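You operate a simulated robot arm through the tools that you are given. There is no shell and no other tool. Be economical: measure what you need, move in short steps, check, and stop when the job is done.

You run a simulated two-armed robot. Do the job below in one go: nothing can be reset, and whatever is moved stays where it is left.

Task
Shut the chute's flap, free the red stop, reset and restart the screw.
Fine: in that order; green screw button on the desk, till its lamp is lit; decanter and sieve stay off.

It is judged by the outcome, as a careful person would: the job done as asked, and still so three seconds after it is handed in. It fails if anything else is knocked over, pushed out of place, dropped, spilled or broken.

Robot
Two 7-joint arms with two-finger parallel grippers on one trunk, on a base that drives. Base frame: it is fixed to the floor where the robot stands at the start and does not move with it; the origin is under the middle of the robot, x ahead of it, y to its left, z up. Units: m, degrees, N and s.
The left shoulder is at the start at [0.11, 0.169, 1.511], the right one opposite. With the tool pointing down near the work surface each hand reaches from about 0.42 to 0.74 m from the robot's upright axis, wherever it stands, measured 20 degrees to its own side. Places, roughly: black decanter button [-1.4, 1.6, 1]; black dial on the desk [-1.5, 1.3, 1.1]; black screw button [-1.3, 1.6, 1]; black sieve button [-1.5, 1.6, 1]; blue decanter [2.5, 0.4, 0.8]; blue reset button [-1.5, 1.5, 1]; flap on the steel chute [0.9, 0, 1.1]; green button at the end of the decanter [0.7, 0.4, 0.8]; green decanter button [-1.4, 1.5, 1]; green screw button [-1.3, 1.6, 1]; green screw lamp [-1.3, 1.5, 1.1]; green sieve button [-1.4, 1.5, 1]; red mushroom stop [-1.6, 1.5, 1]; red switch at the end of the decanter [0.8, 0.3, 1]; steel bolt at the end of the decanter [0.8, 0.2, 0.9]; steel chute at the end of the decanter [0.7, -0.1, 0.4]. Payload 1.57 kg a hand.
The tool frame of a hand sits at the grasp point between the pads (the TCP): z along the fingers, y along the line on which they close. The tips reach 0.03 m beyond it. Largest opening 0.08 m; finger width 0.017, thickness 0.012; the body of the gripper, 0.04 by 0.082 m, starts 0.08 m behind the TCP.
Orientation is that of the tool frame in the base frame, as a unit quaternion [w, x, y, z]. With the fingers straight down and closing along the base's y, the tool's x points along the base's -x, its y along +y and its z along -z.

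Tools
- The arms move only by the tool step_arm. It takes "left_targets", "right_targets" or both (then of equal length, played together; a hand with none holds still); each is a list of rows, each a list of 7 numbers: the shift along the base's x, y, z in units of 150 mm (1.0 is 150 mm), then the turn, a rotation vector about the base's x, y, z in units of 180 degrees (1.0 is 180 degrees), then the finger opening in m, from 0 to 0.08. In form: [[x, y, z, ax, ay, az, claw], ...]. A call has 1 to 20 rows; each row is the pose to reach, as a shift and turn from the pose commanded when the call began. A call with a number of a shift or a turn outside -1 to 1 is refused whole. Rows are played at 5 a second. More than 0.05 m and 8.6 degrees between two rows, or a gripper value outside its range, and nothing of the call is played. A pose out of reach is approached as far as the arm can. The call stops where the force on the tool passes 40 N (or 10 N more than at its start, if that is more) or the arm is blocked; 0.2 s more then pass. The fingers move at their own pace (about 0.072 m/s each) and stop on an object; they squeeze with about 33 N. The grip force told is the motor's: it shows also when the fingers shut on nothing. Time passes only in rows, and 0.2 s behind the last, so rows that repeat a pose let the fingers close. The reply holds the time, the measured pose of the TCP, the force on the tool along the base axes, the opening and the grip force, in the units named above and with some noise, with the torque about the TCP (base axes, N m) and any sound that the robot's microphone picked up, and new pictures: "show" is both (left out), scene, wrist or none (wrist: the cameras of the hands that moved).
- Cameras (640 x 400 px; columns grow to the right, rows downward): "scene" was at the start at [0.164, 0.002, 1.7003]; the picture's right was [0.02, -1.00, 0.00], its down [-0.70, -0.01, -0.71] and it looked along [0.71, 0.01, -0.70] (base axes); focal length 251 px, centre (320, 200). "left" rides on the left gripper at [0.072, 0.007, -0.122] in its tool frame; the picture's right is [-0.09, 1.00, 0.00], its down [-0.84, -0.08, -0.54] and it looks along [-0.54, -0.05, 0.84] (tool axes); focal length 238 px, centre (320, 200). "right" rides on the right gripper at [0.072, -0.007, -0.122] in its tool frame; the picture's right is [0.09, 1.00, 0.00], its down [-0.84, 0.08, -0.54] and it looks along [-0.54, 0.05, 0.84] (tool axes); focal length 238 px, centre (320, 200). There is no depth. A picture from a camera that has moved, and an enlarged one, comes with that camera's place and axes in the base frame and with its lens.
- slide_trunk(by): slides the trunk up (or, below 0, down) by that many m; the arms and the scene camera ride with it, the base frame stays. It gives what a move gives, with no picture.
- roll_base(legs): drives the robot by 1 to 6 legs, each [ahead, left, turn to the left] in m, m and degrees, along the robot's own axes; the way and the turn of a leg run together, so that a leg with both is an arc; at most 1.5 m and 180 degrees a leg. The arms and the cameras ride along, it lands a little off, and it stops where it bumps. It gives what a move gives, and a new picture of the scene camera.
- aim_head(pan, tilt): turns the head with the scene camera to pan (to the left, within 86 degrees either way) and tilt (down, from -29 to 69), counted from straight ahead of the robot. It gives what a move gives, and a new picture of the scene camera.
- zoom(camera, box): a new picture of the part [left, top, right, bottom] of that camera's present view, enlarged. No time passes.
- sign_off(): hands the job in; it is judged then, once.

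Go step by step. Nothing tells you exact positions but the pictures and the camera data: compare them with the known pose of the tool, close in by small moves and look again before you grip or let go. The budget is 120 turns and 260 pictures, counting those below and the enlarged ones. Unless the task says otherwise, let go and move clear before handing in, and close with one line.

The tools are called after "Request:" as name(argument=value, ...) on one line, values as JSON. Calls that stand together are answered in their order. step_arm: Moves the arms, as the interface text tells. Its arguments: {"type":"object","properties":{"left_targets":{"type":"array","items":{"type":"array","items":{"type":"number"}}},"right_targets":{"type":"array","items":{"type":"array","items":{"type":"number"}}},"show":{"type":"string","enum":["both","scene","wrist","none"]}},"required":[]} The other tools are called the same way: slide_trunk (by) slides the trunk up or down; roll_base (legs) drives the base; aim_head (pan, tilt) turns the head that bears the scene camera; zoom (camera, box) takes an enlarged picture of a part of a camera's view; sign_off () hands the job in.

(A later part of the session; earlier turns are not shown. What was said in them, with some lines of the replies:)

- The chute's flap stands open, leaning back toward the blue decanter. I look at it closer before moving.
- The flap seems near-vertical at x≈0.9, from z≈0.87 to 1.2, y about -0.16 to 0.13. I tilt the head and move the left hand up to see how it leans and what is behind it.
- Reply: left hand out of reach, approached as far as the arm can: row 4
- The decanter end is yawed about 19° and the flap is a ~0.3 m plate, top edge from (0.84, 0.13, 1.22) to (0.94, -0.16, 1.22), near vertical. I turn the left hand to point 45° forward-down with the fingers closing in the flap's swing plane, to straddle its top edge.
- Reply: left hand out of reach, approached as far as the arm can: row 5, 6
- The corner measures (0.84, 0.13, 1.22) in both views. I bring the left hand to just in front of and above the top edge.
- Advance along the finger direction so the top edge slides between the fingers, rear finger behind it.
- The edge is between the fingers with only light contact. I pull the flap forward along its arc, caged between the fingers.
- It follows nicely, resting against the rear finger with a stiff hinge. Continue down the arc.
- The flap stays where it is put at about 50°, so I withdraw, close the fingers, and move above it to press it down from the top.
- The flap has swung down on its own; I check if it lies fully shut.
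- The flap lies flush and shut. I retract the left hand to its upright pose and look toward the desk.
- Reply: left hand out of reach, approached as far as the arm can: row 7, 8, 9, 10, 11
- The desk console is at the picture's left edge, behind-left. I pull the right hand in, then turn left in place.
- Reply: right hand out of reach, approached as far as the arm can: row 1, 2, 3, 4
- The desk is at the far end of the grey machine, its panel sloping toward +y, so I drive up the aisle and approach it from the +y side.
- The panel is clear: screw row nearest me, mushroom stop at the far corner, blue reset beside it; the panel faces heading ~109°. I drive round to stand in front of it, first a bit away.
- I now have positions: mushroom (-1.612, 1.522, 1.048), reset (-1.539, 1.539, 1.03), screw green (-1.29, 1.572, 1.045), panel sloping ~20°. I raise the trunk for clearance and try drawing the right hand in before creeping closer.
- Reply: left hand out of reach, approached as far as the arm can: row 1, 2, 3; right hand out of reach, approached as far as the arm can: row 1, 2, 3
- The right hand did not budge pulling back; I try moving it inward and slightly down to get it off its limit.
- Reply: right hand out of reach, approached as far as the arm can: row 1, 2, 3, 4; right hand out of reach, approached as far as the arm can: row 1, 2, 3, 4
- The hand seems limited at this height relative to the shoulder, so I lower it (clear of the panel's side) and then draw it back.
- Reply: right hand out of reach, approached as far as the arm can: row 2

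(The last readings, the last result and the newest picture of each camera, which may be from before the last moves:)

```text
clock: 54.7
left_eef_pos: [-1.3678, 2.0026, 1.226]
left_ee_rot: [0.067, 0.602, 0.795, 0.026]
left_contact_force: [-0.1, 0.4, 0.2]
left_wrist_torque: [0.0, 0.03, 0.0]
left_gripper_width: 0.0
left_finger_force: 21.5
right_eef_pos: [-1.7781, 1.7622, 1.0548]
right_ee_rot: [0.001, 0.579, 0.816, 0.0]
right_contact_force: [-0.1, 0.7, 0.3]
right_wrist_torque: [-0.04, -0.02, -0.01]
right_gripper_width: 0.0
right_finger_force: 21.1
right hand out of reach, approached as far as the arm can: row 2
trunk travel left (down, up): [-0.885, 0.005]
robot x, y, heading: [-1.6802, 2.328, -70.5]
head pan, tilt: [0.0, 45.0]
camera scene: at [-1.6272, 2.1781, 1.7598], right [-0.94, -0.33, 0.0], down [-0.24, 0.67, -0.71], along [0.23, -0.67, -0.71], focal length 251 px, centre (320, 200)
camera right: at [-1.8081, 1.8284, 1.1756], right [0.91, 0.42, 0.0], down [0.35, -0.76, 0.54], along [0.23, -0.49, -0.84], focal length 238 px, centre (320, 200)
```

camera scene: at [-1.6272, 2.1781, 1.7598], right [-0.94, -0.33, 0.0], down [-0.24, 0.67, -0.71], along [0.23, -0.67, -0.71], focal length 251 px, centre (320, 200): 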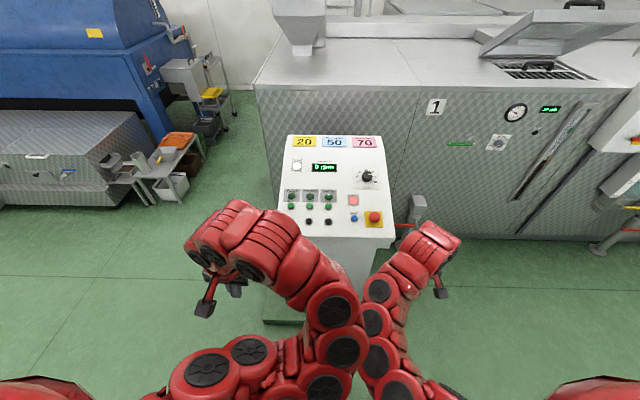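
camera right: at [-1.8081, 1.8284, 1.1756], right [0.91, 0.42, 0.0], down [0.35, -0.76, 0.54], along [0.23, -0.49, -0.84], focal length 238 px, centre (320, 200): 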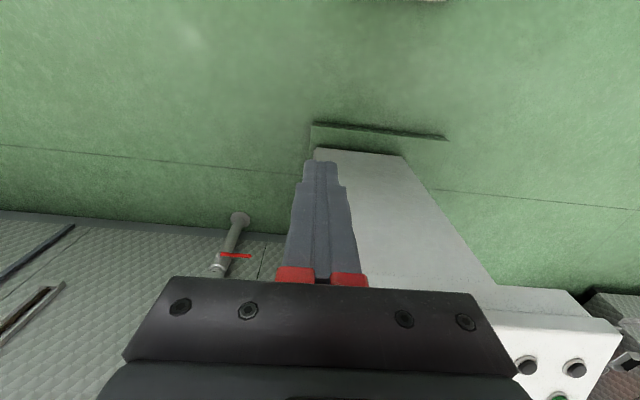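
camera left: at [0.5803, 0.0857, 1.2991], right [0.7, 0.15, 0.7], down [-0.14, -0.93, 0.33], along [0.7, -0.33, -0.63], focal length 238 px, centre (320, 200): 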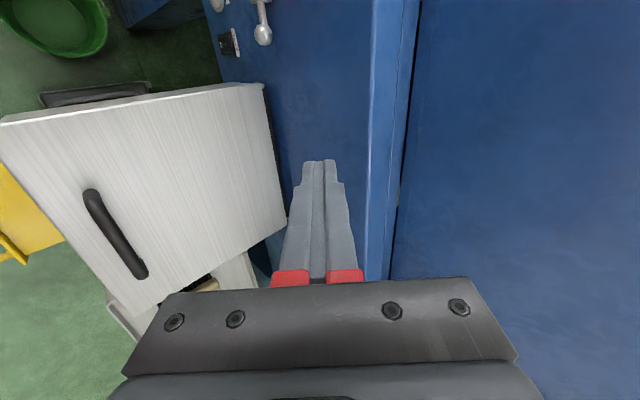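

That works. I pull the right hand further out and back, then creep the base 0.15 m toward the desk.

Request:
step_arm(right_targets=[[-0.2, 0.07, 0, 0, 0, 0, 0], [-0.4, 0.14, 0, 0, 0, 0, 0], [-0.6, 0.21, 0, 0, 0, 0, 0], [-0.8, 0.28, 0, 0, 0, 0, 0]], show="none")

Request:
roll_base(legs=[[0.15, 0, 0]])

Request:
zoom(camera="scene", box=[260, 130, 420, 270])

```text
clock: 55.7
left_eef_pos: [-1.3709, 2.0022, 1.2259]
left_ee_rot: [0.067, 0.601, 0.796, 0.027]
left_contact_force: [-0.8, 0.6, 0.7]
left_wrist_torque: [0.02, 0.0, 0.0]
left_gripper_width: 0.0001
left_finger_force: 21.7
right_eef_pos: [-1.9, 1.8028, 1.0539]
right_ee_rot: [0.0, 0.578, 0.816, 0.001]
right_contact_force: [-0.9, 0.9, 0.0]
right_wrist_torque: [0.01, -0.03, -0.05]
right_gripper_width: 0.0
right_finger_force: 21.0
trunk travel left (down, up): [-0.885, 0.005]
robot x, y, heading: [-1.6822, 2.3277, -70.5]
head pan, tilt: [0.0, 45.0]
```

```text
clock: 57.1
left_eef_pos: [-1.3197, 1.8621, 1.2262]
left_ee_rot: [0.068, 0.6, 0.796, 0.027]
left_contact_force: [-0.3, -0.2, 0.4]
left_wrist_torque: [-0.01, 0.01, 0.01]
left_gripper_width: 0.0002
left_finger_force: 21.0
right_eef_pos: [-1.8496, 1.6619, 1.0546]
right_ee_rot: [0.001, 0.578, 0.816, -0.001]
right_contact_force: [0.3, 0.7, -0.6]
right_wrist_torque: [0.01, 0.03, -0.02]
right_gripper_width: 0.0003
right_finger_force: 21.1
trunk travel left (down, up): [-0.885, 0.005]
robot x, y, heading: [-1.6355, 2.1896, -70.3]
head pan, tilt: [0.0, 45.0]
camera scene: at [-1.5786, 2.0384, 1.76], right [-0.94, -0.33, 0.0], down [-0.24, 0.67, -0.71], along [0.24, -0.67, -0.71], focal length 251 px, centre (320, 200)
```

scene: 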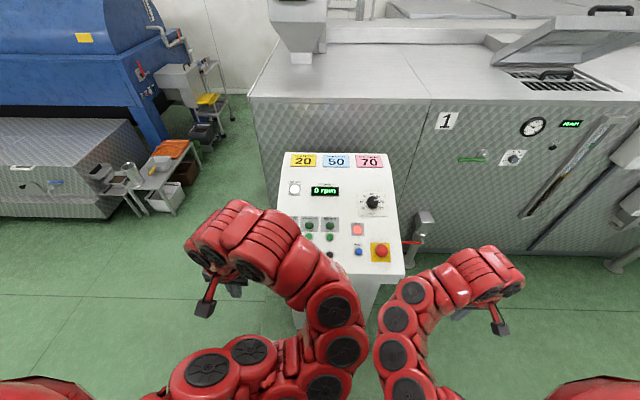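

```text
2.86 times, centred on (340, 200) of scene
camera zoom: at [-1.5786, 2.0384, 1.76], right [-0.94, -0.33, 0.0], down [-0.24, 0.67, -0.71], along [0.24, -0.67, -0.71], focal length 716 px, centre (263, 200)
```

zoom: 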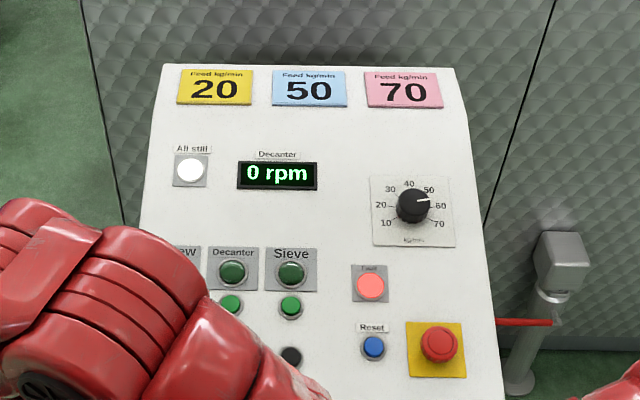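

Both views agree on the mushroom at (-1.612, 1.523, ~1.05). I open the right hand, tilt it to the panel's normal and bring it near.

Request:
step_arm(right_targets=[[0, 0, 0.2, -0.026, -0.009, 0, 0.08], [0, 0, 0.4, -0.052, -0.019, 0, 0.08], [0.25, -0.1, 0.5, -0.0785, -0.0281, 0, 0.08], [0.5, -0.2, 0.5, -0.0785, -0.0281, 0, 0.08], [0.75, -0.35, 0.5, -0.0785, -0.0281, 0, 0.08], [1, -0.5, 0.5, -0.0785, -0.0281, 0, 0.08]], show="wrist")

```text
clock: 58.5
left_eef_pos: [-1.3173, 1.8594, 1.2261]
left_ee_rot: [0.067, 0.601, 0.796, 0.028]
left_contact_force: [-0.1, -0.2, 0.4]
left_wrist_torque: [0.04, 0.06, -0.01]
left_gripper_width: 0.0
left_finger_force: 20.9
right_eef_pos: [-1.6981, 1.5859, 1.1294]
right_ee_rot: [0.105, 0.572, 0.81, -0.075]
right_contact_force: [0.1, -0.3, 0.0]
right_wrist_torque: [-0.01, 0.02, -0.03]
right_gripper_width: 0.0798
right_finger_force: 0.1
right hand out of reach, approached as far as the arm can: row 2, 3
trunk travel left (down, up): [-0.885, 0.005]
robot x, y, heading: [-1.6374, 2.1906, -70.4]
head pan, tilt: [0.0, 45.0]
camera right: at [-1.7381, 1.6792, 1.2273], right [0.91, 0.42, -0.02], down [0.3, -0.61, 0.74], along [0.29, -0.68, -0.67], focal length 238 px, centre (320, 200)
```

right: 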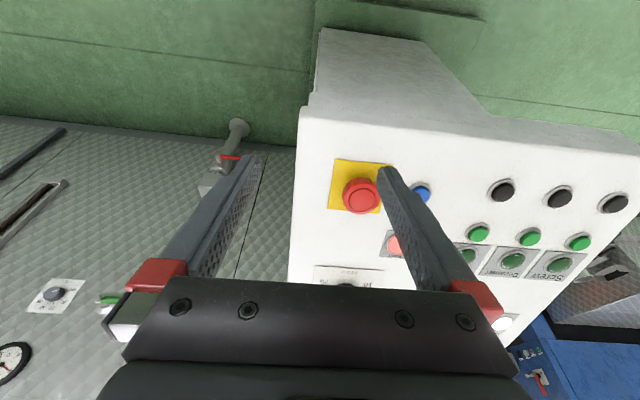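

Request:
zoom(camera="right", box=[310, 140, 450, 240])

```text
4.00 times, centred on (380, 190) of right
camera zoom: at [-1.7381, 1.6792, 1.2273], right [0.91, 0.42, -0.02], down [0.3, -0.61, 0.74], along [0.29, -0.68, -0.67], focal length 953 px, centre (80, 240)
```

zoom: 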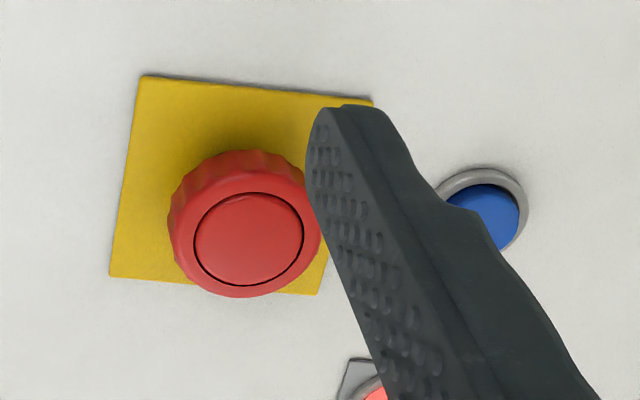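

The head is a scalloped twist-release type, about 41 mm across. I move directly above it along its axis and check alignment.

Request:
step_arm(right_targets=[[0.17, -0.1, 0, 0, 0, 0, 0.08], [0.34, -0.2, -0.02, 0, 0, 0, 0.08], [0.513, -0.307, -0.053, 0, 0, 0, 0.08]], show="wrist")

Request:
zoom(camera="right", box=[220, 100, 460, 250])

```text
clock: 59.3
left_eef_pos: [-1.3199, 1.8601, 1.226]
left_ee_rot: [0.067, 0.6, 0.797, 0.028]
left_contact_force: [-0.4, 0.0, -0.3]
left_wrist_torque: [0.0, 0.03, 0.03]
left_gripper_width: 0.0
left_finger_force: 21.0
right_eef_pos: [-1.6205, 1.5393, 1.1209]
right_ee_rot: [0.106, 0.573, 0.809, -0.074]
right_contact_force: [-0.1, -0.7, 0.2]
right_wrist_torque: [-0.05, 0.01, 0.0]
right_gripper_width: 0.0802
right_finger_force: 0.1
trunk travel left (down, up): [-0.885, 0.005]
robot x, y, heading: [-1.6355, 2.1872, -70.7]
head pan, tilt: [0.0, 45.0]
camera right: at [-1.6618, 1.6332, 1.2201], right [0.91, 0.41, -0.02], down [0.29, -0.61, 0.74], along [0.29, -0.68, -0.67], focal length 238 px, centre (320, 200)
```

right: 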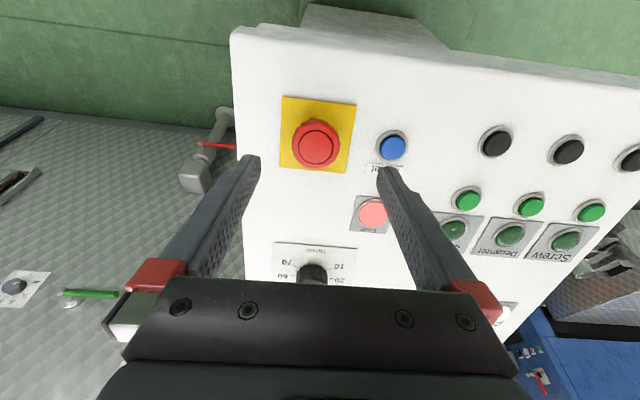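

```text
2.67 times, centred on (340, 175) of right
camera zoom: at [-1.6618, 1.6332, 1.2201], right [0.91, 0.41, -0.02], down [0.29, -0.61, 0.74], along [0.29, -0.68, -0.67], focal length 636 px, centre (267, 267)
```

zoom: 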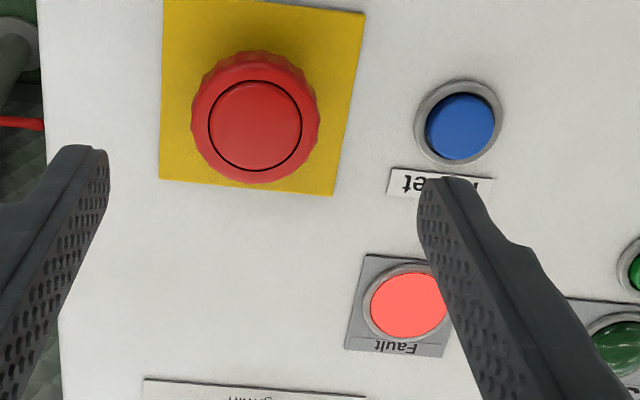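

Aligned within a few millimetres. Descend to straddle the head.

Request:
step_arm(right_targets=[[0.005, -0.035, -0.13, 0, 0, 0, 0.08], [0.012, -0.07, -0.26, 0, 0, 0, 0.08], [0.017, -0.102, -0.387, 0, 0, 0, 0.08]], show="wrist")

Request:
zoom(camera="right", box=[200, 80, 440, 230])

```text
clock: 60.1
left_eef_pos: [-1.3189, 1.8606, 1.2272]
left_ee_rot: [0.067, 0.6, 0.797, 0.028]
left_contact_force: [0.0, 0.0, 0.0]
left_wrist_torque: [-0.02, -0.01, 0.0]
left_gripper_width: 0.0
left_finger_force: 21.1
right_eef_pos: [-1.6177, 1.5255, 1.0631]
right_ee_rot: [0.107, 0.573, 0.809, -0.075]
right_contact_force: [0.8, -0.6, -0.1]
right_wrist_torque: [0.02, 0.01, -0.03]
right_gripper_width: 0.08
right_finger_force: 0.2
trunk travel left (down, up): [-0.885, 0.005]
robot x, y, heading: [-1.6314, 2.1884, -70.4]
head pan, tilt: [0.0, 45.0]
camera right: at [-1.6584, 1.6193, 1.1613], right [0.91, 0.42, -0.02], down [0.29, -0.6, 0.74], along [0.29, -0.68, -0.67], focal length 238 px, centre (320, 200)
```

right: 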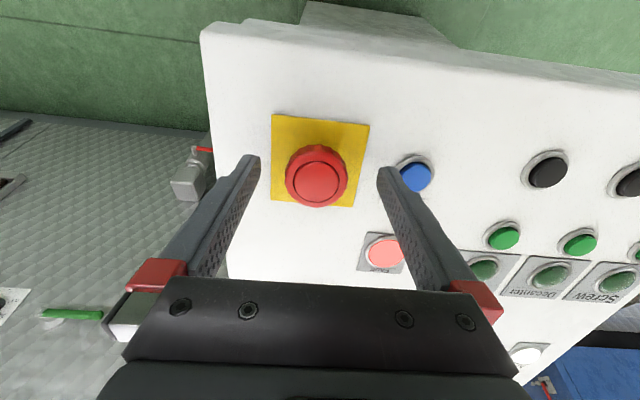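

```text
2.67 times, centred on (320, 155) of right
camera zoom: at [-1.6584, 1.6193, 1.1613], right [0.91, 0.42, -0.02], down [0.29, -0.6, 0.74], along [0.29, -0.68, -0.67], focal length 636 px, centre (320, 320)
```

zoom: 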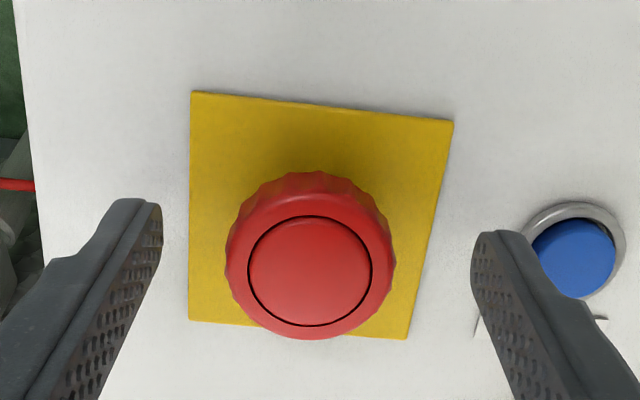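

The head sits centered between the fingers. Close on it.

Request:
step_arm(right_targets=[[0, 0, 0, 0, 0, 0, 0.03], [0, 0, 0, 0, 0, 0, 0.03], [0, 0, 0, 0, 0, 0, 0.03]], show="wrist")

```text
clock: 60.9
left_eef_pos: [-1.3208, 1.8597, 1.228]
left_ee_rot: [0.067, 0.6, 0.797, 0.028]
left_contact_force: [-0.2, 0.3, 0.2]
left_wrist_torque: [0.03, 0.01, -0.01]
left_gripper_width: 0.0
left_finger_force: 21.3
right_eef_pos: [-1.6193, 1.5254, 1.0634]
right_ee_rot: [0.107, 0.574, 0.808, -0.075]
right_contact_force: [-5.9, -1.0, -0.3]
right_wrist_torque: [-0.33, 0.58, -0.2]
right_gripper_width: 0.0407
right_finger_force: 42.2
trunk travel left (down, up): [-0.885, 0.005]
robot x, y, heading: [-1.6326, 2.1855, -70.6]
head pan, tilt: [0.0, 45.0]
camera right: at [-1.6602, 1.6189, 1.1617], right [0.91, 0.41, -0.02], down [0.29, -0.6, 0.74], along [0.29, -0.68, -0.67], focal length 238 px, centre (320, 200)
```

right: 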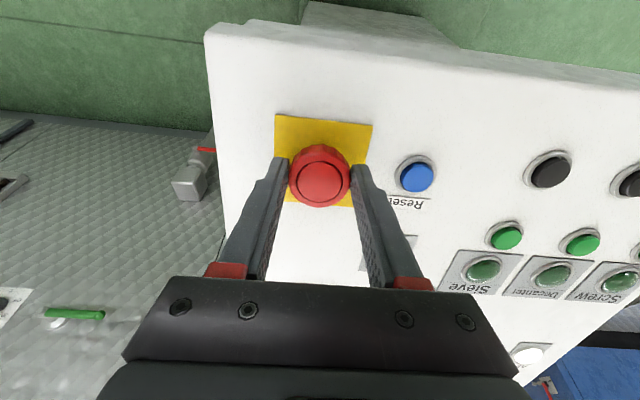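

Gripped at 41 mm. Now a clockwise twist about the button's axis.

Request:
step_arm(right_targets=[[0, 0, 0, 0.0036, -0.0102, -0.0403, 0.03], [0, 0, 0, 0.0073, -0.0203, -0.0805, 0.03], [0, 0, 0, 0.0109, -0.0305, -0.1208, 0.03], [0, 0, 0, 0.0145, -0.0407, -0.161, 0.03], [0, 0, 0, 0.0181, -0.0508, -0.2013, 0.03], [0, 0, 0, 0.0218, -0.061, -0.2415, 0.03]])

```text
clock: 62.3
left_eef_pos: [-1.3196, 1.8606, 1.2265]
left_ee_rot: [0.067, 0.6, 0.796, 0.027]
left_contact_force: [0.0, 0.3, 0.0]
left_wrist_torque: [0.02, -0.02, -0.02]
left_gripper_width: 0.0
left_finger_force: 21.1
right_eef_pos: [-1.6171, 1.5243, 1.0622]
right_ee_rot: [0.129, 0.839, 0.528, -0.028]
right_contact_force: [-0.8, -1.5, 8.0]
right_wrist_torque: [0.24, -0.94, 0.49]
right_gripper_width: 0.0411
right_finger_force: 45.0
trunk travel left (down, up): [-0.885, 0.005]
robot x, y, heading: [-1.6314, 2.1889, -70.9]
head pan, tilt: [0.0, 45.0]
camera scene: at [-1.578, 2.0363, 1.7598], right [-0.94, -0.33, 0.0], down [-0.24, 0.67, -0.71], along [0.24, -0.67, -0.71], focal length 251 px, centre (320, 200)
camera right: at [-1.6033, 1.6215, 1.1663], right [0.93, -0.33, 0.17], down [-0.35, -0.63, 0.69], along [-0.12, -0.7, -0.7], focal length 238 px, centre (320, 200)
```

scene: 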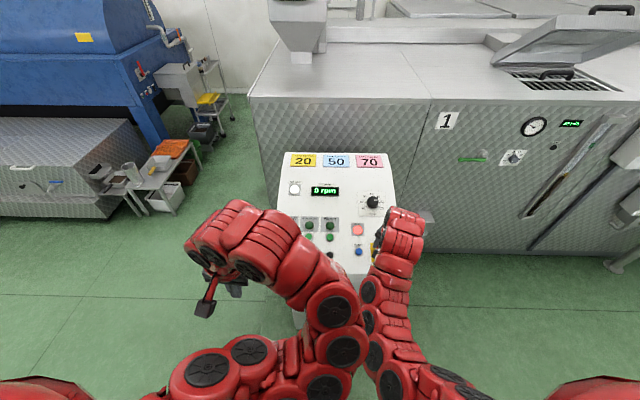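
right: 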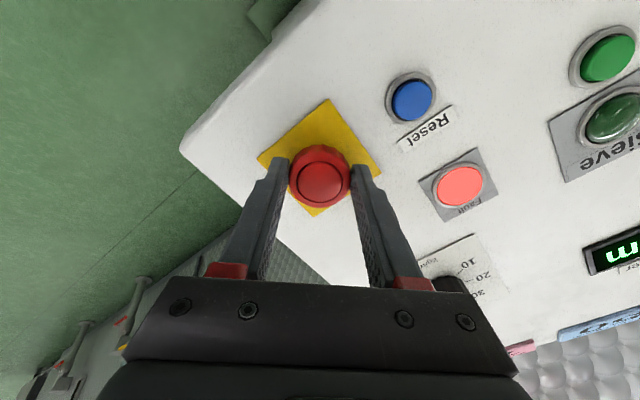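

Request:
step_arm(right_targets=[[0, 0, 0, 0, 0, 0, 0.08], [0, 0, 0, 0, 0, 0, 0.08]], show="wrist")

Request:
zoom(camera="right", box=[220, 80, 460, 230])

```text
clock: 62.9
left_eef_pos: [-1.3204, 1.8612, 1.2269]
left_ee_rot: [0.068, 0.601, 0.796, 0.028]
left_contact_force: [0.2, -0.2, 0.4]
left_wrist_torque: [0.0, 0.03, 0.0]
left_gripper_width: 0.0
left_finger_force: 21.3
right_eef_pos: [-1.6183, 1.5246, 1.0633]
right_ee_rot: [0.128, 0.839, 0.528, -0.028]
right_contact_force: [-0.8, 0.8, -0.3]
right_wrist_torque: [-0.01, -0.02, 0.02]
right_gripper_width: 0.0797
right_finger_force: 0.1
trunk travel left (down, up): [-0.885, 0.005]
robot x, y, heading: [-1.6321, 2.1889, -70.5]
head pan, tilt: [0.0, 45.0]
camera right: at [-1.6039, 1.6214, 1.1655], right [0.93, -0.33, 0.17], down [-0.35, -0.64, 0.69], along [-0.12, -0.7, -0.7], focal length 238 px, centre (320, 200)
```

right: 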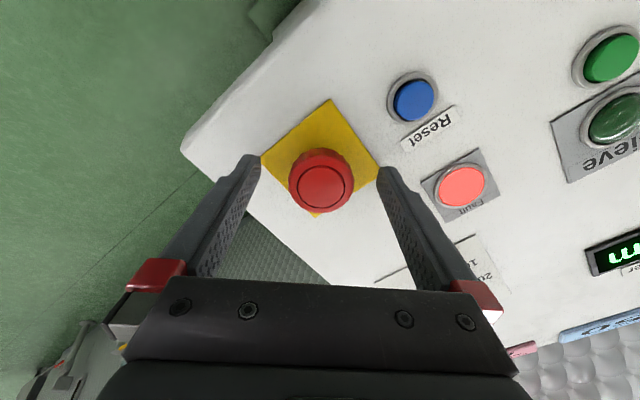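

```text
2.67 times, centred on (340, 155) of right
camera zoom: at [-1.6039, 1.6214, 1.1655], right [0.93, -0.33, 0.17], down [-0.35, -0.64, 0.69], along [-0.12, -0.7, -0.7], focal length 636 px, centre (267, 320)
```

zoom: 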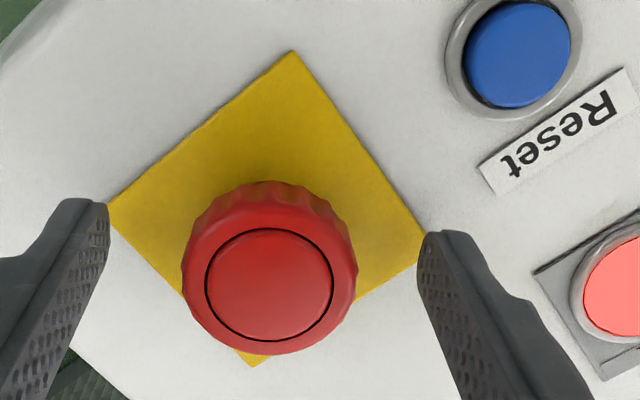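

The head has popped up ~7 mm, so the stop appears free. I raise, turn back and close the fingers, then hover over the blue reset.

Request:
step_arm(right_targets=[[-0.023, 0.065, 0.26, 0, 0, 0, 0.08], [-0.046, 0.13, 0.515, -0.0036, 0.0102, 0.0403, 0.08], [0, 0.13, 0.515, -0.0073, 0.0203, 0.0805, 0], [0.15, 0.16, 0.45, -0.0109, 0.0305, 0.1208, 0], [0.3, 0.2, 0.4, -0.0145, 0.0407, 0.161, 0], [0.47, 0.227, 0.3, -0.0181, 0.0508, 0.2013, 0], [0.47, 0.227, 0.283, -0.0218, 0.061, 0.2415, 0]])

Request:
zoom(camera="right", box=[200, 80, 440, 230])

```text
clock: 64.5
left_eef_pos: [-1.3188, 1.859, 1.2261]
left_ee_rot: [0.067, 0.601, 0.796, 0.027]
left_contact_force: [-0.6, -0.3, -0.8]
left_wrist_torque: [0.03, 0.0, 0.01]
left_gripper_width: 0.0
left_finger_force: 21.4
right_eef_pos: [-1.5471, 1.56, 1.1039]
right_ee_rot: [0.107, 0.573, 0.809, -0.075]
right_contact_force: [0.2, 0.1, -0.1]
right_wrist_torque: [-0.03, 0.0, -0.03]
right_gripper_width: 0.0001
right_finger_force: 21.1
trunk travel left (down, up): [-0.885, 0.005]
robot x, y, heading: [-1.6383, 2.1864, -70.5]
head pan, tilt: [0.0, 45.0]
camera scene: at [-1.5781, 2.0355, 1.7597], right [-0.94, -0.33, 0.0], down [-0.24, 0.67, -0.71], along [0.24, -0.67, -0.71], focal length 251 px, centre (320, 200)
camera right: at [-1.5885, 1.6523, 1.2038], right [0.91, 0.42, -0.02], down [0.3, -0.6, 0.74], along [0.29, -0.68, -0.67], focal length 238 px, centre (320, 200)
```

scene: 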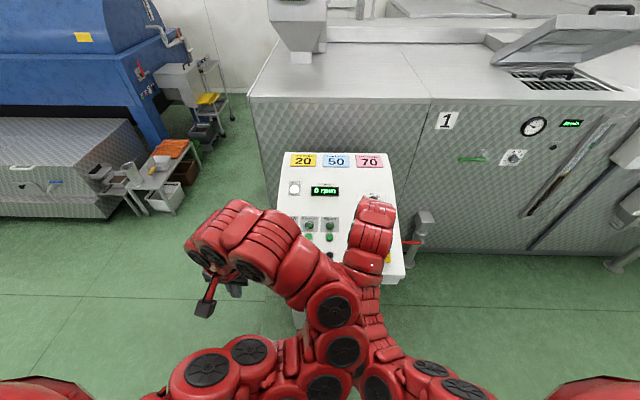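
right: 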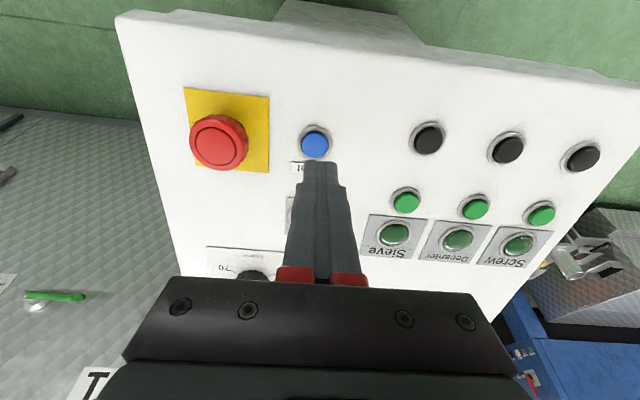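

```text
2.67 times, centred on (320, 155) of right
camera zoom: at [-1.5885, 1.6523, 1.2038], right [0.91, 0.42, -0.02], down [0.3, -0.6, 0.74], along [0.29, -0.68, -0.67], focal length 636 px, centre (320, 320)
```

zoom: 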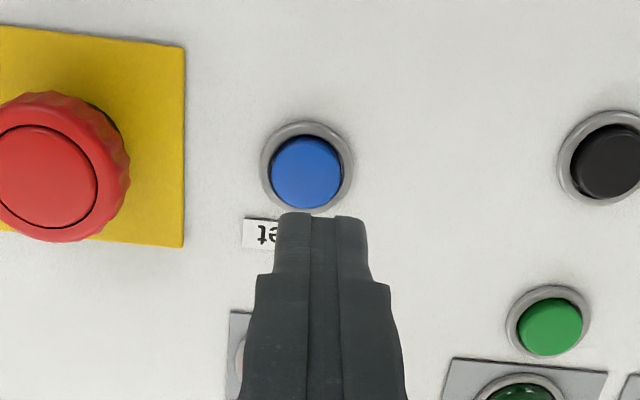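

Aligned except ~5 mm sideways. I press the reset along its axis, and back off.

Request:
step_arm(right_targets=[[-0.021, -0.046, -0.129, 0, 0, 0, 0], [-0.01, -0.078, -0.258, 0, 0, 0, 0], [-0.005, -0.091, -0.309, 0, 0, 0, 0], [-0.002, -0.101, -0.348, 0, 0, 0, 0], [0.001, -0.107, -0.374, 0, 0, 0, 0]], show="wrist")

```text
clock: 65.7
left_eef_pos: [-1.3193, 1.8629, 1.2265]
left_ee_rot: [0.069, 0.6, 0.796, 0.027]
left_contact_force: [-0.1, 0.1, 0.4]
left_wrist_torque: [-0.01, 0.05, -0.03]
left_gripper_width: 0.0
left_finger_force: 21.4
right_eef_pos: [-1.5476, 1.5433, 1.0516]
right_ee_rot: [0.109, 0.573, 0.809, -0.077]
right_contact_force: [-1.8, -1.4, 19.4]
right_wrist_torque: [-0.25, -0.01, 0.03]
right_gripper_width: 0.0001
right_finger_force: 21.8
trunk travel left (down, up): [-0.885, 0.005]
robot x, y, heading: [-1.6348, 2.1884, -70.6]
head pan, tilt: [0.0, 45.0]
heard: click
camera right: at [-1.5889, 1.6376, 1.1494], right [0.91, 0.41, -0.02], down [0.29, -0.6, 0.74], along [0.29, -0.68, -0.67], focal length 238 px, centre (320, 200)
```

right: 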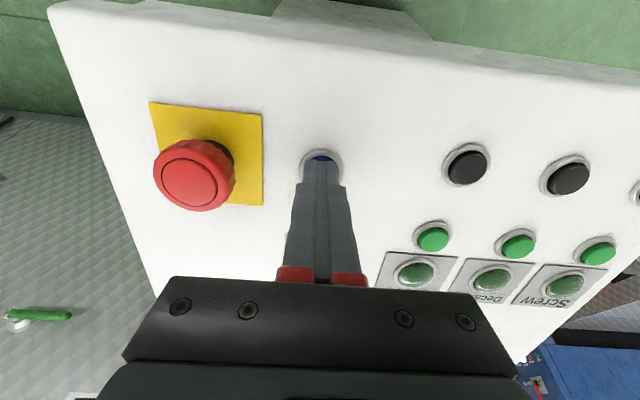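

A click was heard. I lift off and check the fault lamp.

Request:
step_arm(right_targets=[[-0.013, 0.038, 0.15, 0, 0, 0, 0], [-0.026, 0.076, 0.3, 0, 0, 0, 0], [-0.04, 0.114, 0.45, 0, 0, 0, 0], [-0.24, 0.1, 0.45, 0, 0, 0, 0], [-0.44, 0.1, 0.45, 0, 0, 0, 0]])

```text
clock: 66.9
left_eef_pos: [-1.3201, 1.86, 1.2272]
left_ee_rot: [0.069, 0.601, 0.796, 0.027]
left_contact_force: [-0.7, -0.2, -0.4]
left_wrist_torque: [0.0, 0.03, -0.02]
left_gripper_width: 0.0002
left_finger_force: 21.4
right_eef_pos: [-1.6158, 1.5552, 1.1167]
right_ee_rot: [0.107, 0.573, 0.809, -0.075]
right_contact_force: [-0.8, -0.8, -0.7]
right_wrist_torque: [0.03, -0.04, -0.02]
right_gripper_width: 0.0
right_finger_force: 20.7
trunk travel left (down, up): [-0.885, 0.005]
robot x, y, heading: [-1.6339, 2.1874, -70.6]
head pan, tilt: [0.0, 45.0]
camera scene: at [-1.5788, 2.0359, 1.7597], right [-0.94, -0.33, 0.0], down [-0.24, 0.67, -0.71], along [0.24, -0.67, -0.71], focal length 251 px, centre (320, 200)
camera right: at [-1.6556, 1.649, 1.2145], right [0.91, 0.42, -0.02], down [0.29, -0.6, 0.74], along [0.29, -0.68, -0.67], focal length 238 px, centre (320, 200)
```

scene: 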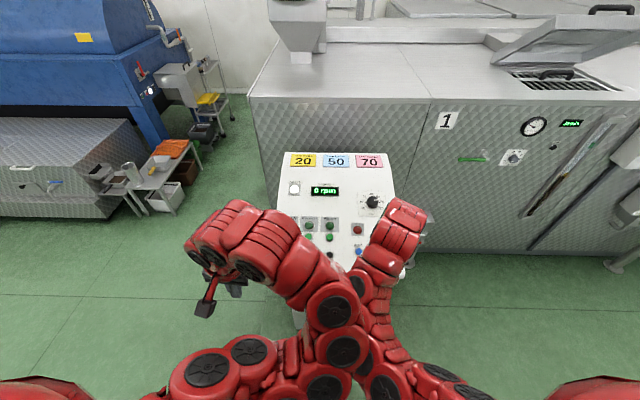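
right: 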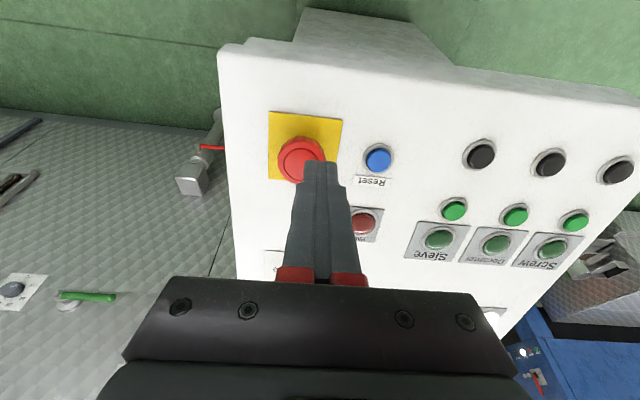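

Fault lamp is out: reset done. I pull the right arm out to the side so the left hand can go for the screw button.

Request:
step_arm(right_targets=[[-0.3, 0.1, 0, 0, 0, 0, 0], [-0.6, 0.2, 0, 0, 0, 0, 0], [-0.9, 0.3, 0, 0, 0, 0, 0], [-1, 0.5, -0.2, 0, 0, 0, 0], [-1, 0.75, -0.35, 0, 0, 0, 0], [-1, 0.95, -0.4, 0, 0, 0, 0]], show="none")

Request:
step_arm(left_targets=[[0.02, -0.25, -0.1, -0.02, 0.006, 0.004, 0], [0.04, -0.5, -0.2, -0.04, 0.012, 0.008, 0], [0.06, -0.75, -0.25, -0.06, 0.017, 0.012, 0], [0.06, -1, -0.3, -0.068, 0.0193, 0.0136, 0]])

```text
clock: 68.3
left_eef_pos: [-1.3186, 1.8598, 1.2269]
left_ee_rot: [0.067, 0.601, 0.796, 0.028]
left_contact_force: [-0.7, -0.1, 0.1]
left_wrist_torque: [0.0, -0.05, -0.02]
left_gripper_width: 0.0
left_finger_force: 21.2
right_eef_pos: [-1.763, 1.6655, 1.0636]
right_ee_rot: [0.105, 0.573, 0.809, -0.074]
right_contact_force: [-0.9, 0.9, -0.7]
right_wrist_torque: [0.01, -0.04, -0.01]
right_gripper_width: 0.0
right_finger_force: 21.1
right hand out of reach, approached as far as the arm can: row 5, 6
trunk travel left (down, up): [-0.885, 0.005]
robot x, y, heading: [-1.6354, 2.1883, -70.5]
head pan, tilt: [0.0, 45.0]
```

```text
clock: 69.3
left_eef_pos: [-1.3109, 1.721, 1.1727]
left_ee_rot: [0.109, 0.573, 0.809, -0.071]
left_contact_force: [-0.3, 1.2, 0.3]
left_wrist_torque: [-0.01, -0.03, 0.02]
left_gripper_width: 0.0
left_finger_force: 21.3
left hand out of reach, approached as far as the arm can: row 1, 2, 3, 4
right_eef_pos: [-1.7627, 1.6642, 1.0641]
right_ee_rot: [0.108, 0.572, 0.81, -0.073]
right_contact_force: [0.7, -0.7, 0.2]
right_wrist_torque: [0.0, -0.01, -0.03]
right_gripper_width: 0.0
right_finger_force: 21.7
trunk travel left (down, up): [-0.885, 0.005]
robot x, y, heading: [-1.6349, 2.1872, -70.3]
head pan, tilt: [0.0, 45.0]
camera scene: at [-1.577, 2.0341, 1.7595], right [-0.94, -0.33, 0.0], down [-0.24, 0.67, -0.71], along [0.24, -0.67, -0.71], focal length 251 px, centre (320, 200)
camera left: at [-1.34, 1.8173, 1.273], right [0.97, 0.25, 0.03], down [0.14, -0.66, 0.74], along [0.2, -0.71, -0.67], focal length 238 px, centre (320, 200)
```

scene: 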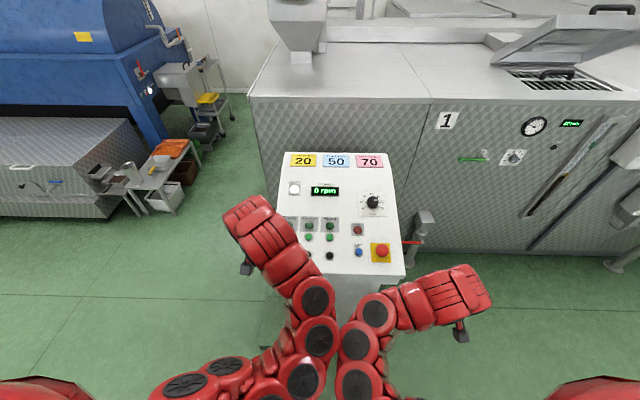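
left: 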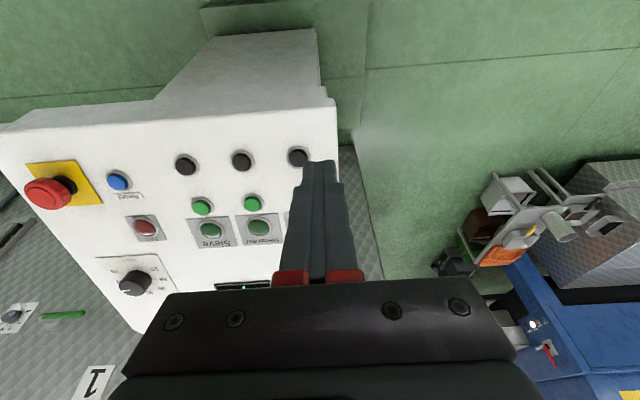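

Left hand aligned in orientation; I bring it to hover above the screw's green button.

Request:
step_arm(left_targets=[[0.02, -0.25, 0, 0, 0, 0, 0], [0.04, -0.5, 0, 0, 0, 0, 0], [0.06, -0.75, -0.1, 0, 0, 0, 0], [0.06, -0.87, -0.33, 0, 0, 0, 0]])

Request:
zoom(camera="left", box=[200, 80, 440, 230])

```text
clock: 70.3
left_eef_pos: [-1.302, 1.5937, 1.125]
left_ee_rot: [0.105, 0.572, 0.81, -0.074]
left_contact_force: [-0.5, 0.2, -0.5]
left_wrist_torque: [-0.01, -0.02, 0.01]
left_gripper_width: 0.0
left_finger_force: 21.2
left hand out of reach, approached as far as the arm can: row 1
right_eef_pos: [-1.7632, 1.6658, 1.0641]
right_ee_rot: [0.107, 0.573, 0.809, -0.074]
right_contact_force: [0.1, 0.9, 0.1]
right_wrist_torque: [0.0, 0.02, 0.01]
right_gripper_width: 0.0
right_finger_force: 21.3
trunk travel left (down, up): [-0.885, 0.005]
robot x, y, heading: [-1.6343, 2.1867, -70.7]
head pan, tilt: [0.0, 45.0]
camera scene: at [-1.5777, 2.0353, 1.7597], right [-0.94, -0.33, 0.0], down [-0.24, 0.67, -0.71], along [0.24, -0.67, -0.71], focal length 251 px, centre (320, 200)
camera left: at [-1.33, 1.6892, 1.2243], right [0.97, 0.25, 0.02], down [0.15, -0.66, 0.74], along [0.2, -0.71, -0.67], focal length 238 px, centre (320, 200)
```

scene: 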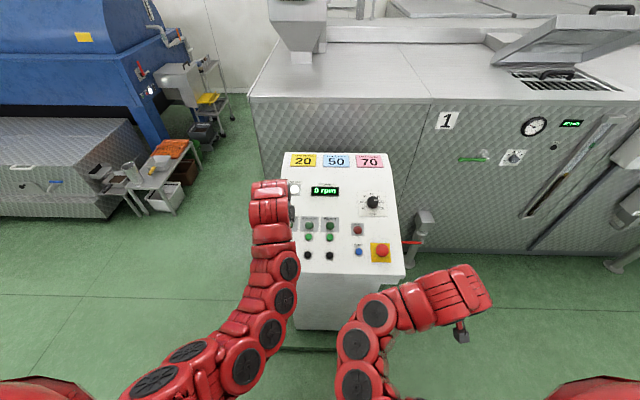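
left: 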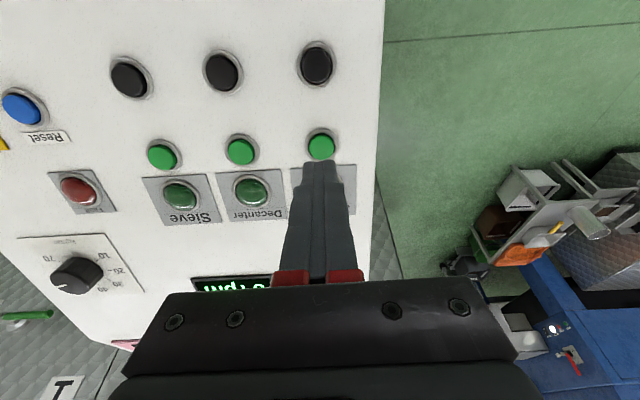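

```text
2.67 times, centred on (320, 155) of left
camera zoom: at [-1.33, 1.6892, 1.2243], right [0.97, 0.25, 0.02], down [0.15, -0.66, 0.74], along [0.2, -0.71, -0.67], focal length 636 px, centre (320, 320)
```

zoom: 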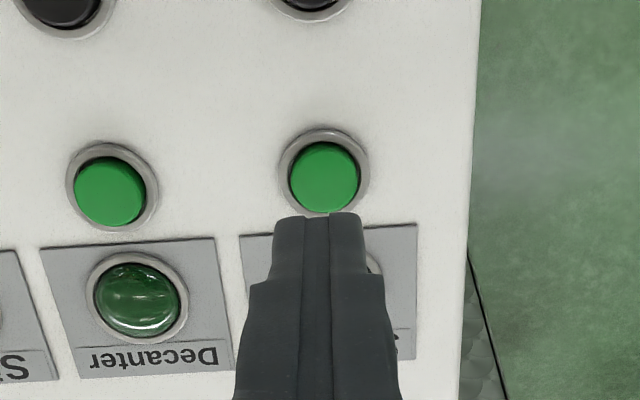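

Well aligned. Press the screw's green button.

Request:
step_arm(left_targets=[[0.02, -0.054, -0.161, 0, 0, 0, 0], [0.031, -0.086, -0.29, 0, 0, 0, 0], [0.036, -0.099, -0.341, 0, 0, 0, 0], [0.039, -0.109, -0.38, 0, 0, 0, 0], [0.042, -0.117, -0.412, 0, 0, 0, 0]])

Request:
zoom(camera="scene", box=[260, 150, 420, 280])

```text
clock: 71.5
left_eef_pos: [-1.2976, 1.5752, 1.0677]
left_ee_rot: [0.108, 0.574, 0.808, -0.076]
left_contact_force: [1.1, -1.5, 13.0]
left_wrist_torque: [-0.19, -0.08, -0.01]
left_gripper_width: 0.0
left_finger_force: 21.7
right_eef_pos: [-1.765, 1.667, 1.0646]
right_ee_rot: [0.108, 0.573, 0.809, -0.075]
right_contact_force: [0.3, -0.3, -0.2]
right_wrist_torque: [0.02, 0.02, -0.01]
right_gripper_width: 0.0001
right_finger_force: 21.4
trunk travel left (down, up): [-0.885, 0.005]
robot x, y, heading: [-1.6331, 2.1854, -70.7]
head pan, tilt: [0.0, 45.0]
heard: click
camera scene: at [-1.5792, 2.0378, 1.7602], right [-0.94, -0.33, 0.0], down [-0.24, 0.67, -0.71], along [0.24, -0.67, -0.71], focal length 251 px, centre (320, 200)
camera left: at [-1.3248, 1.6722, 1.1661], right [0.97, 0.25, 0.03], down [0.15, -0.65, 0.74], along [0.2, -0.71, -0.67], focal length 238 px, centre (320, 200)
```

scene: 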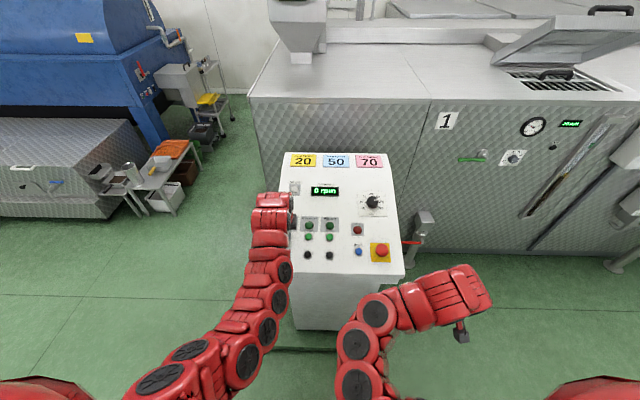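
left: 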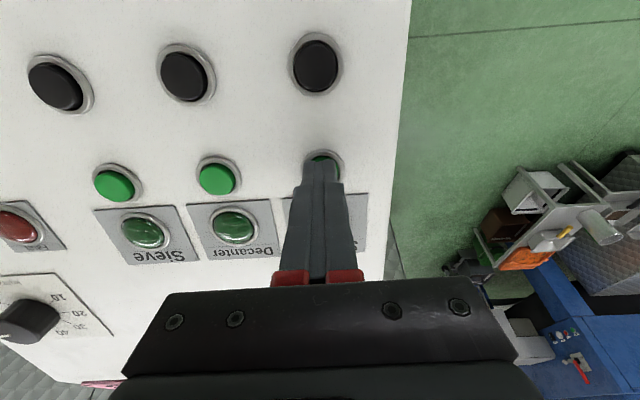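

```text
3.08 times, centred on (340, 215) of scene
camera zoom: at [-1.5792, 2.0378, 1.7602], right [-0.94, -0.33, 0.0], down [-0.24, 0.67, -0.71], along [0.24, -0.67, -0.71], focal length 771 px, centre (258, 154)
```

zoom: 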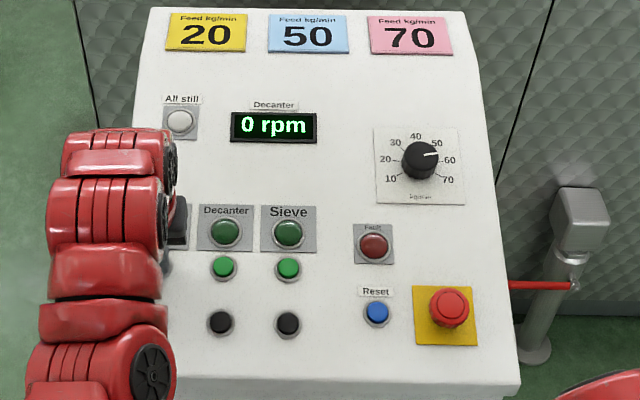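

A click, and the "All still" lamp went out. I hold the button for two seconds, then lift off and look at the lamp.

Request:
step_arm(left_targets=[[0, 0, 0, 0, 0, 0, 0], [0, 0, 0, 0, 0, 0, 0], [0, 0, 0, 0, 0, 0, 0], [0, 0, 0, 0, 0, 0, 0], [0, 0, 0, 0, 0, 0, 0], [0, 0, 0, 0, 0, 0, 0], [0, 0, 0, 0, 0, 0, 0], [0, 0, 0, 0, 0, 0, 0], [-0.013, 0.038, 0.15, 0, 0, 0, 0], [-0.026, 0.076, 0.3, 0, 0, 0, 0], [-0.04, 0.114, 0.45, 0, 0, 0, 0], [-0.04, 0.4, 0.5, 0, 0, 0, 0], [-0.04, 0.7, 0.5, 0, 0, 0, 0]])

Request:
zoom(camera="left", box=[100, 60, 420, 260])

```text
clock: 74.3
left_eef_pos: [-1.3054, 1.6787, 1.1397]
left_ee_rot: [0.106, 0.574, 0.808, -0.074]
left_contact_force: [-0.8, 0.3, 0.8]
left_wrist_torque: [-0.03, 0.0, -0.03]
left_gripper_width: 0.0001
left_finger_force: 21.6
right_eef_pos: [-1.765, 1.6656, 1.0645]
right_ee_rot: [0.106, 0.573, 0.809, -0.075]
right_contact_force: [0.1, -0.2, -0.4]
right_wrist_torque: [0.0, 0.03, 0.01]
right_gripper_width: 0.0002
right_finger_force: 20.6
trunk travel left (down, up): [-0.885, 0.005]
robot x, y, heading: [-1.633, 2.1888, -70.3]
head pan, tilt: [0.0, 45.0]
camera scene: at [-1.579, 2.0372, 1.7599], right [-0.94, -0.33, 0.0], down [-0.24, 0.67, -0.71], along [0.24, -0.67, -0.71], focal length 251 px, centre (320, 200)
camera left: at [-1.3324, 1.7751, 1.2395], right [0.97, 0.25, 0.03], down [0.15, -0.66, 0.74], along [0.2, -0.71, -0.67], focal length 238 px, centre (320, 200)
```

scene: 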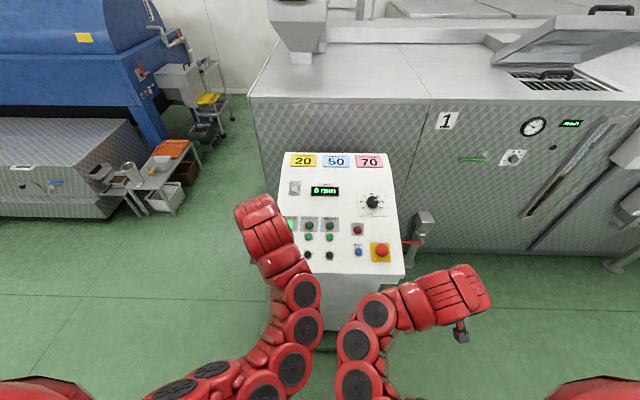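
left: 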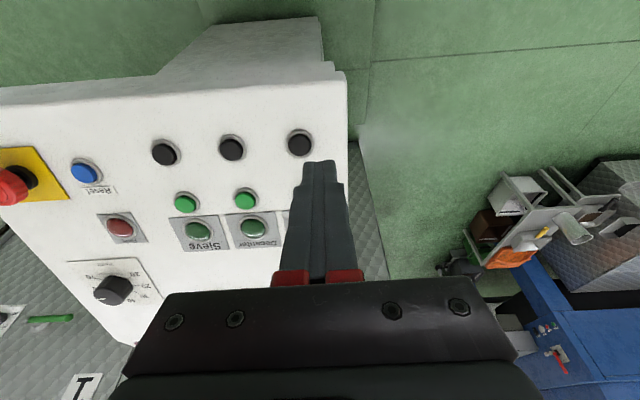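

```text
2.00 times, centred on (260, 160) of left
camera zoom: at [-1.3324, 1.7751, 1.2395], right [0.97, 0.25, 0.03], down [0.15, -0.66, 0.74], along [0.2, -0.71, -0.67], focal length 477 px, centre (440, 280)
```

zoom: 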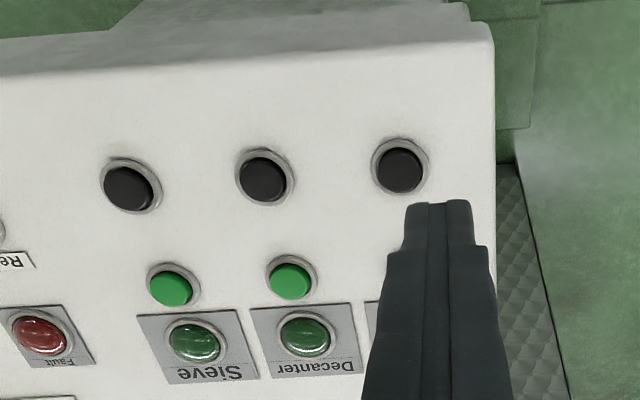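

The screw lamp seems lit bright green. I move the left hand clear and verify the lamp and the flap.

Request:
step_arm(left_targets=[[0.1, 0.25, 0.15, 0, 0, 0, 0], [0.2, 0.5, 0.2, 0, 0, 0, 0], [0.3, 0.75, 0.2, 0, 0, 0, 0], [0.4, 0.9, 0.2, 0, 0, 0, 0]], show="none")

Request:
zoom(camera="scene", box=[260, 150, 420, 280])

Request:
aim_head(pan=35, tilt=20)

```text
clock: 75.3
left_eef_pos: [-1.243, 1.8156, 1.1681]
left_ee_rot: [0.108, 0.573, 0.809, -0.074]
left_contact_force: [0.6, 0.5, -0.7]
left_wrist_torque: [0.02, 0.0, 0.0]
left_gripper_width: 0.0001
left_finger_force: 21.1
right_eef_pos: [-1.7634, 1.6659, 1.0657]
right_ee_rot: [0.106, 0.573, 0.809, -0.074]
right_contact_force: [0.7, -0.6, 0.2]
right_wrist_torque: [-0.01, -0.02, -0.01]
right_gripper_width: 0.0002
right_finger_force: 21.2
trunk travel left (down, up): [-0.885, 0.005]
robot x, y, heading: [-1.6336, 2.187, -70.3]
head pan, tilt: [0.0, 45.0]
```

```text
3.08 times, centred on (340, 215) of scene
camera zoom: at [-1.5772, 2.0364, 1.7597], right [-0.94, -0.33, 0.0], down [-0.24, 0.67, -0.71], along [0.24, -0.67, -0.71], focal length 771 px, centre (258, 154)
```

zoom: 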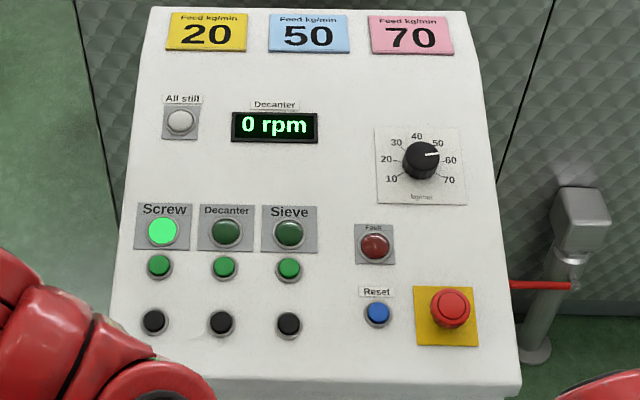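

```text
clock: 76.3
left_eef_pos: [-1.2432, 1.8157, 1.1682]
left_ee_rot: [0.108, 0.573, 0.809, -0.073]
left_contact_force: [0.1, -0.2, 1.3]
left_wrist_torque: [-0.01, 0.02, 0.01]
left_gripper_width: 0.0
left_finger_force: 21.5
right_eef_pos: [-1.7636, 1.666, 1.0642]
right_ee_rot: [0.106, 0.573, 0.809, -0.074]
right_contact_force: [-0.1, 0.0, 0.2]
right_wrist_torque: [0.0, 0.01, -0.02]
right_gripper_width: 0.0
right_finger_force: 21.5
trunk travel left (down, up): [-0.885, 0.005]
robot x, y, heading: [-1.6329, 2.1864, -70.7]
head pan, tilt: [35.0, 20.0]
camera scene: at [-1.5291, 2.058, 1.7983], right [-0.58, -0.81, 0.0], down [-0.28, 0.2, -0.94], along [0.76, -0.55, -0.34], focal length 251 px, centre (320, 200)
```

scene: 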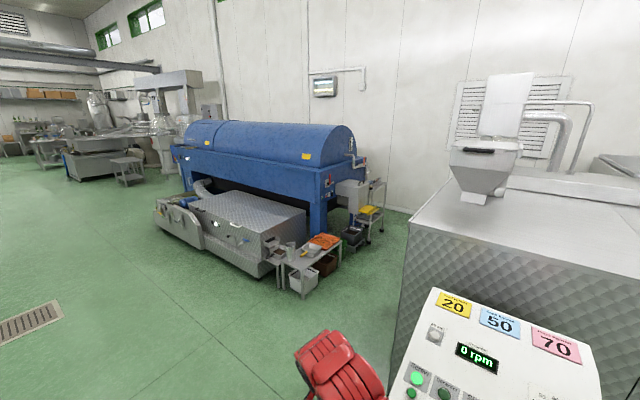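

Request:
zoom(camera="scene", box=[290, 140, 410, 240])

```text
4.00 times, centred on (350, 190) of scene
camera zoom: at [-1.5291, 2.058, 1.7983], right [-0.58, -0.81, 0.0], down [-0.28, 0.2, -0.94], along [0.76, -0.55, -0.34], focal length 1002 px, centre (200, 240)
```

zoom: 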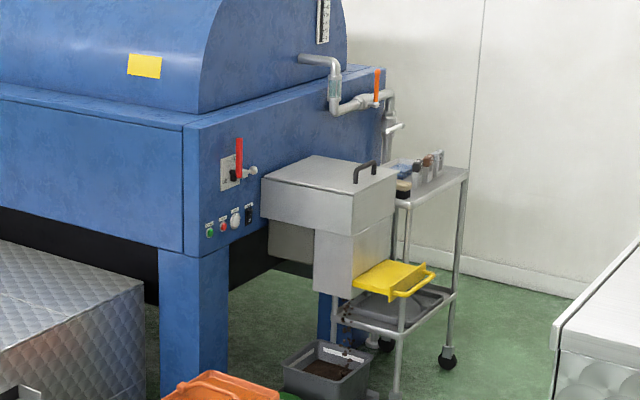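

The flap is shut, the stop is released, the fault lamp is out, and the screw lamp is lit with the decanter and sieve off. Both hands are clear, so I'm handing in.

Request:
sign_off()

```text
The job is handed in.
```

The chute's flap is shut, the red stop is freed and reset, and the screw is running with its lamp lit; the decanter and sieve are still off.
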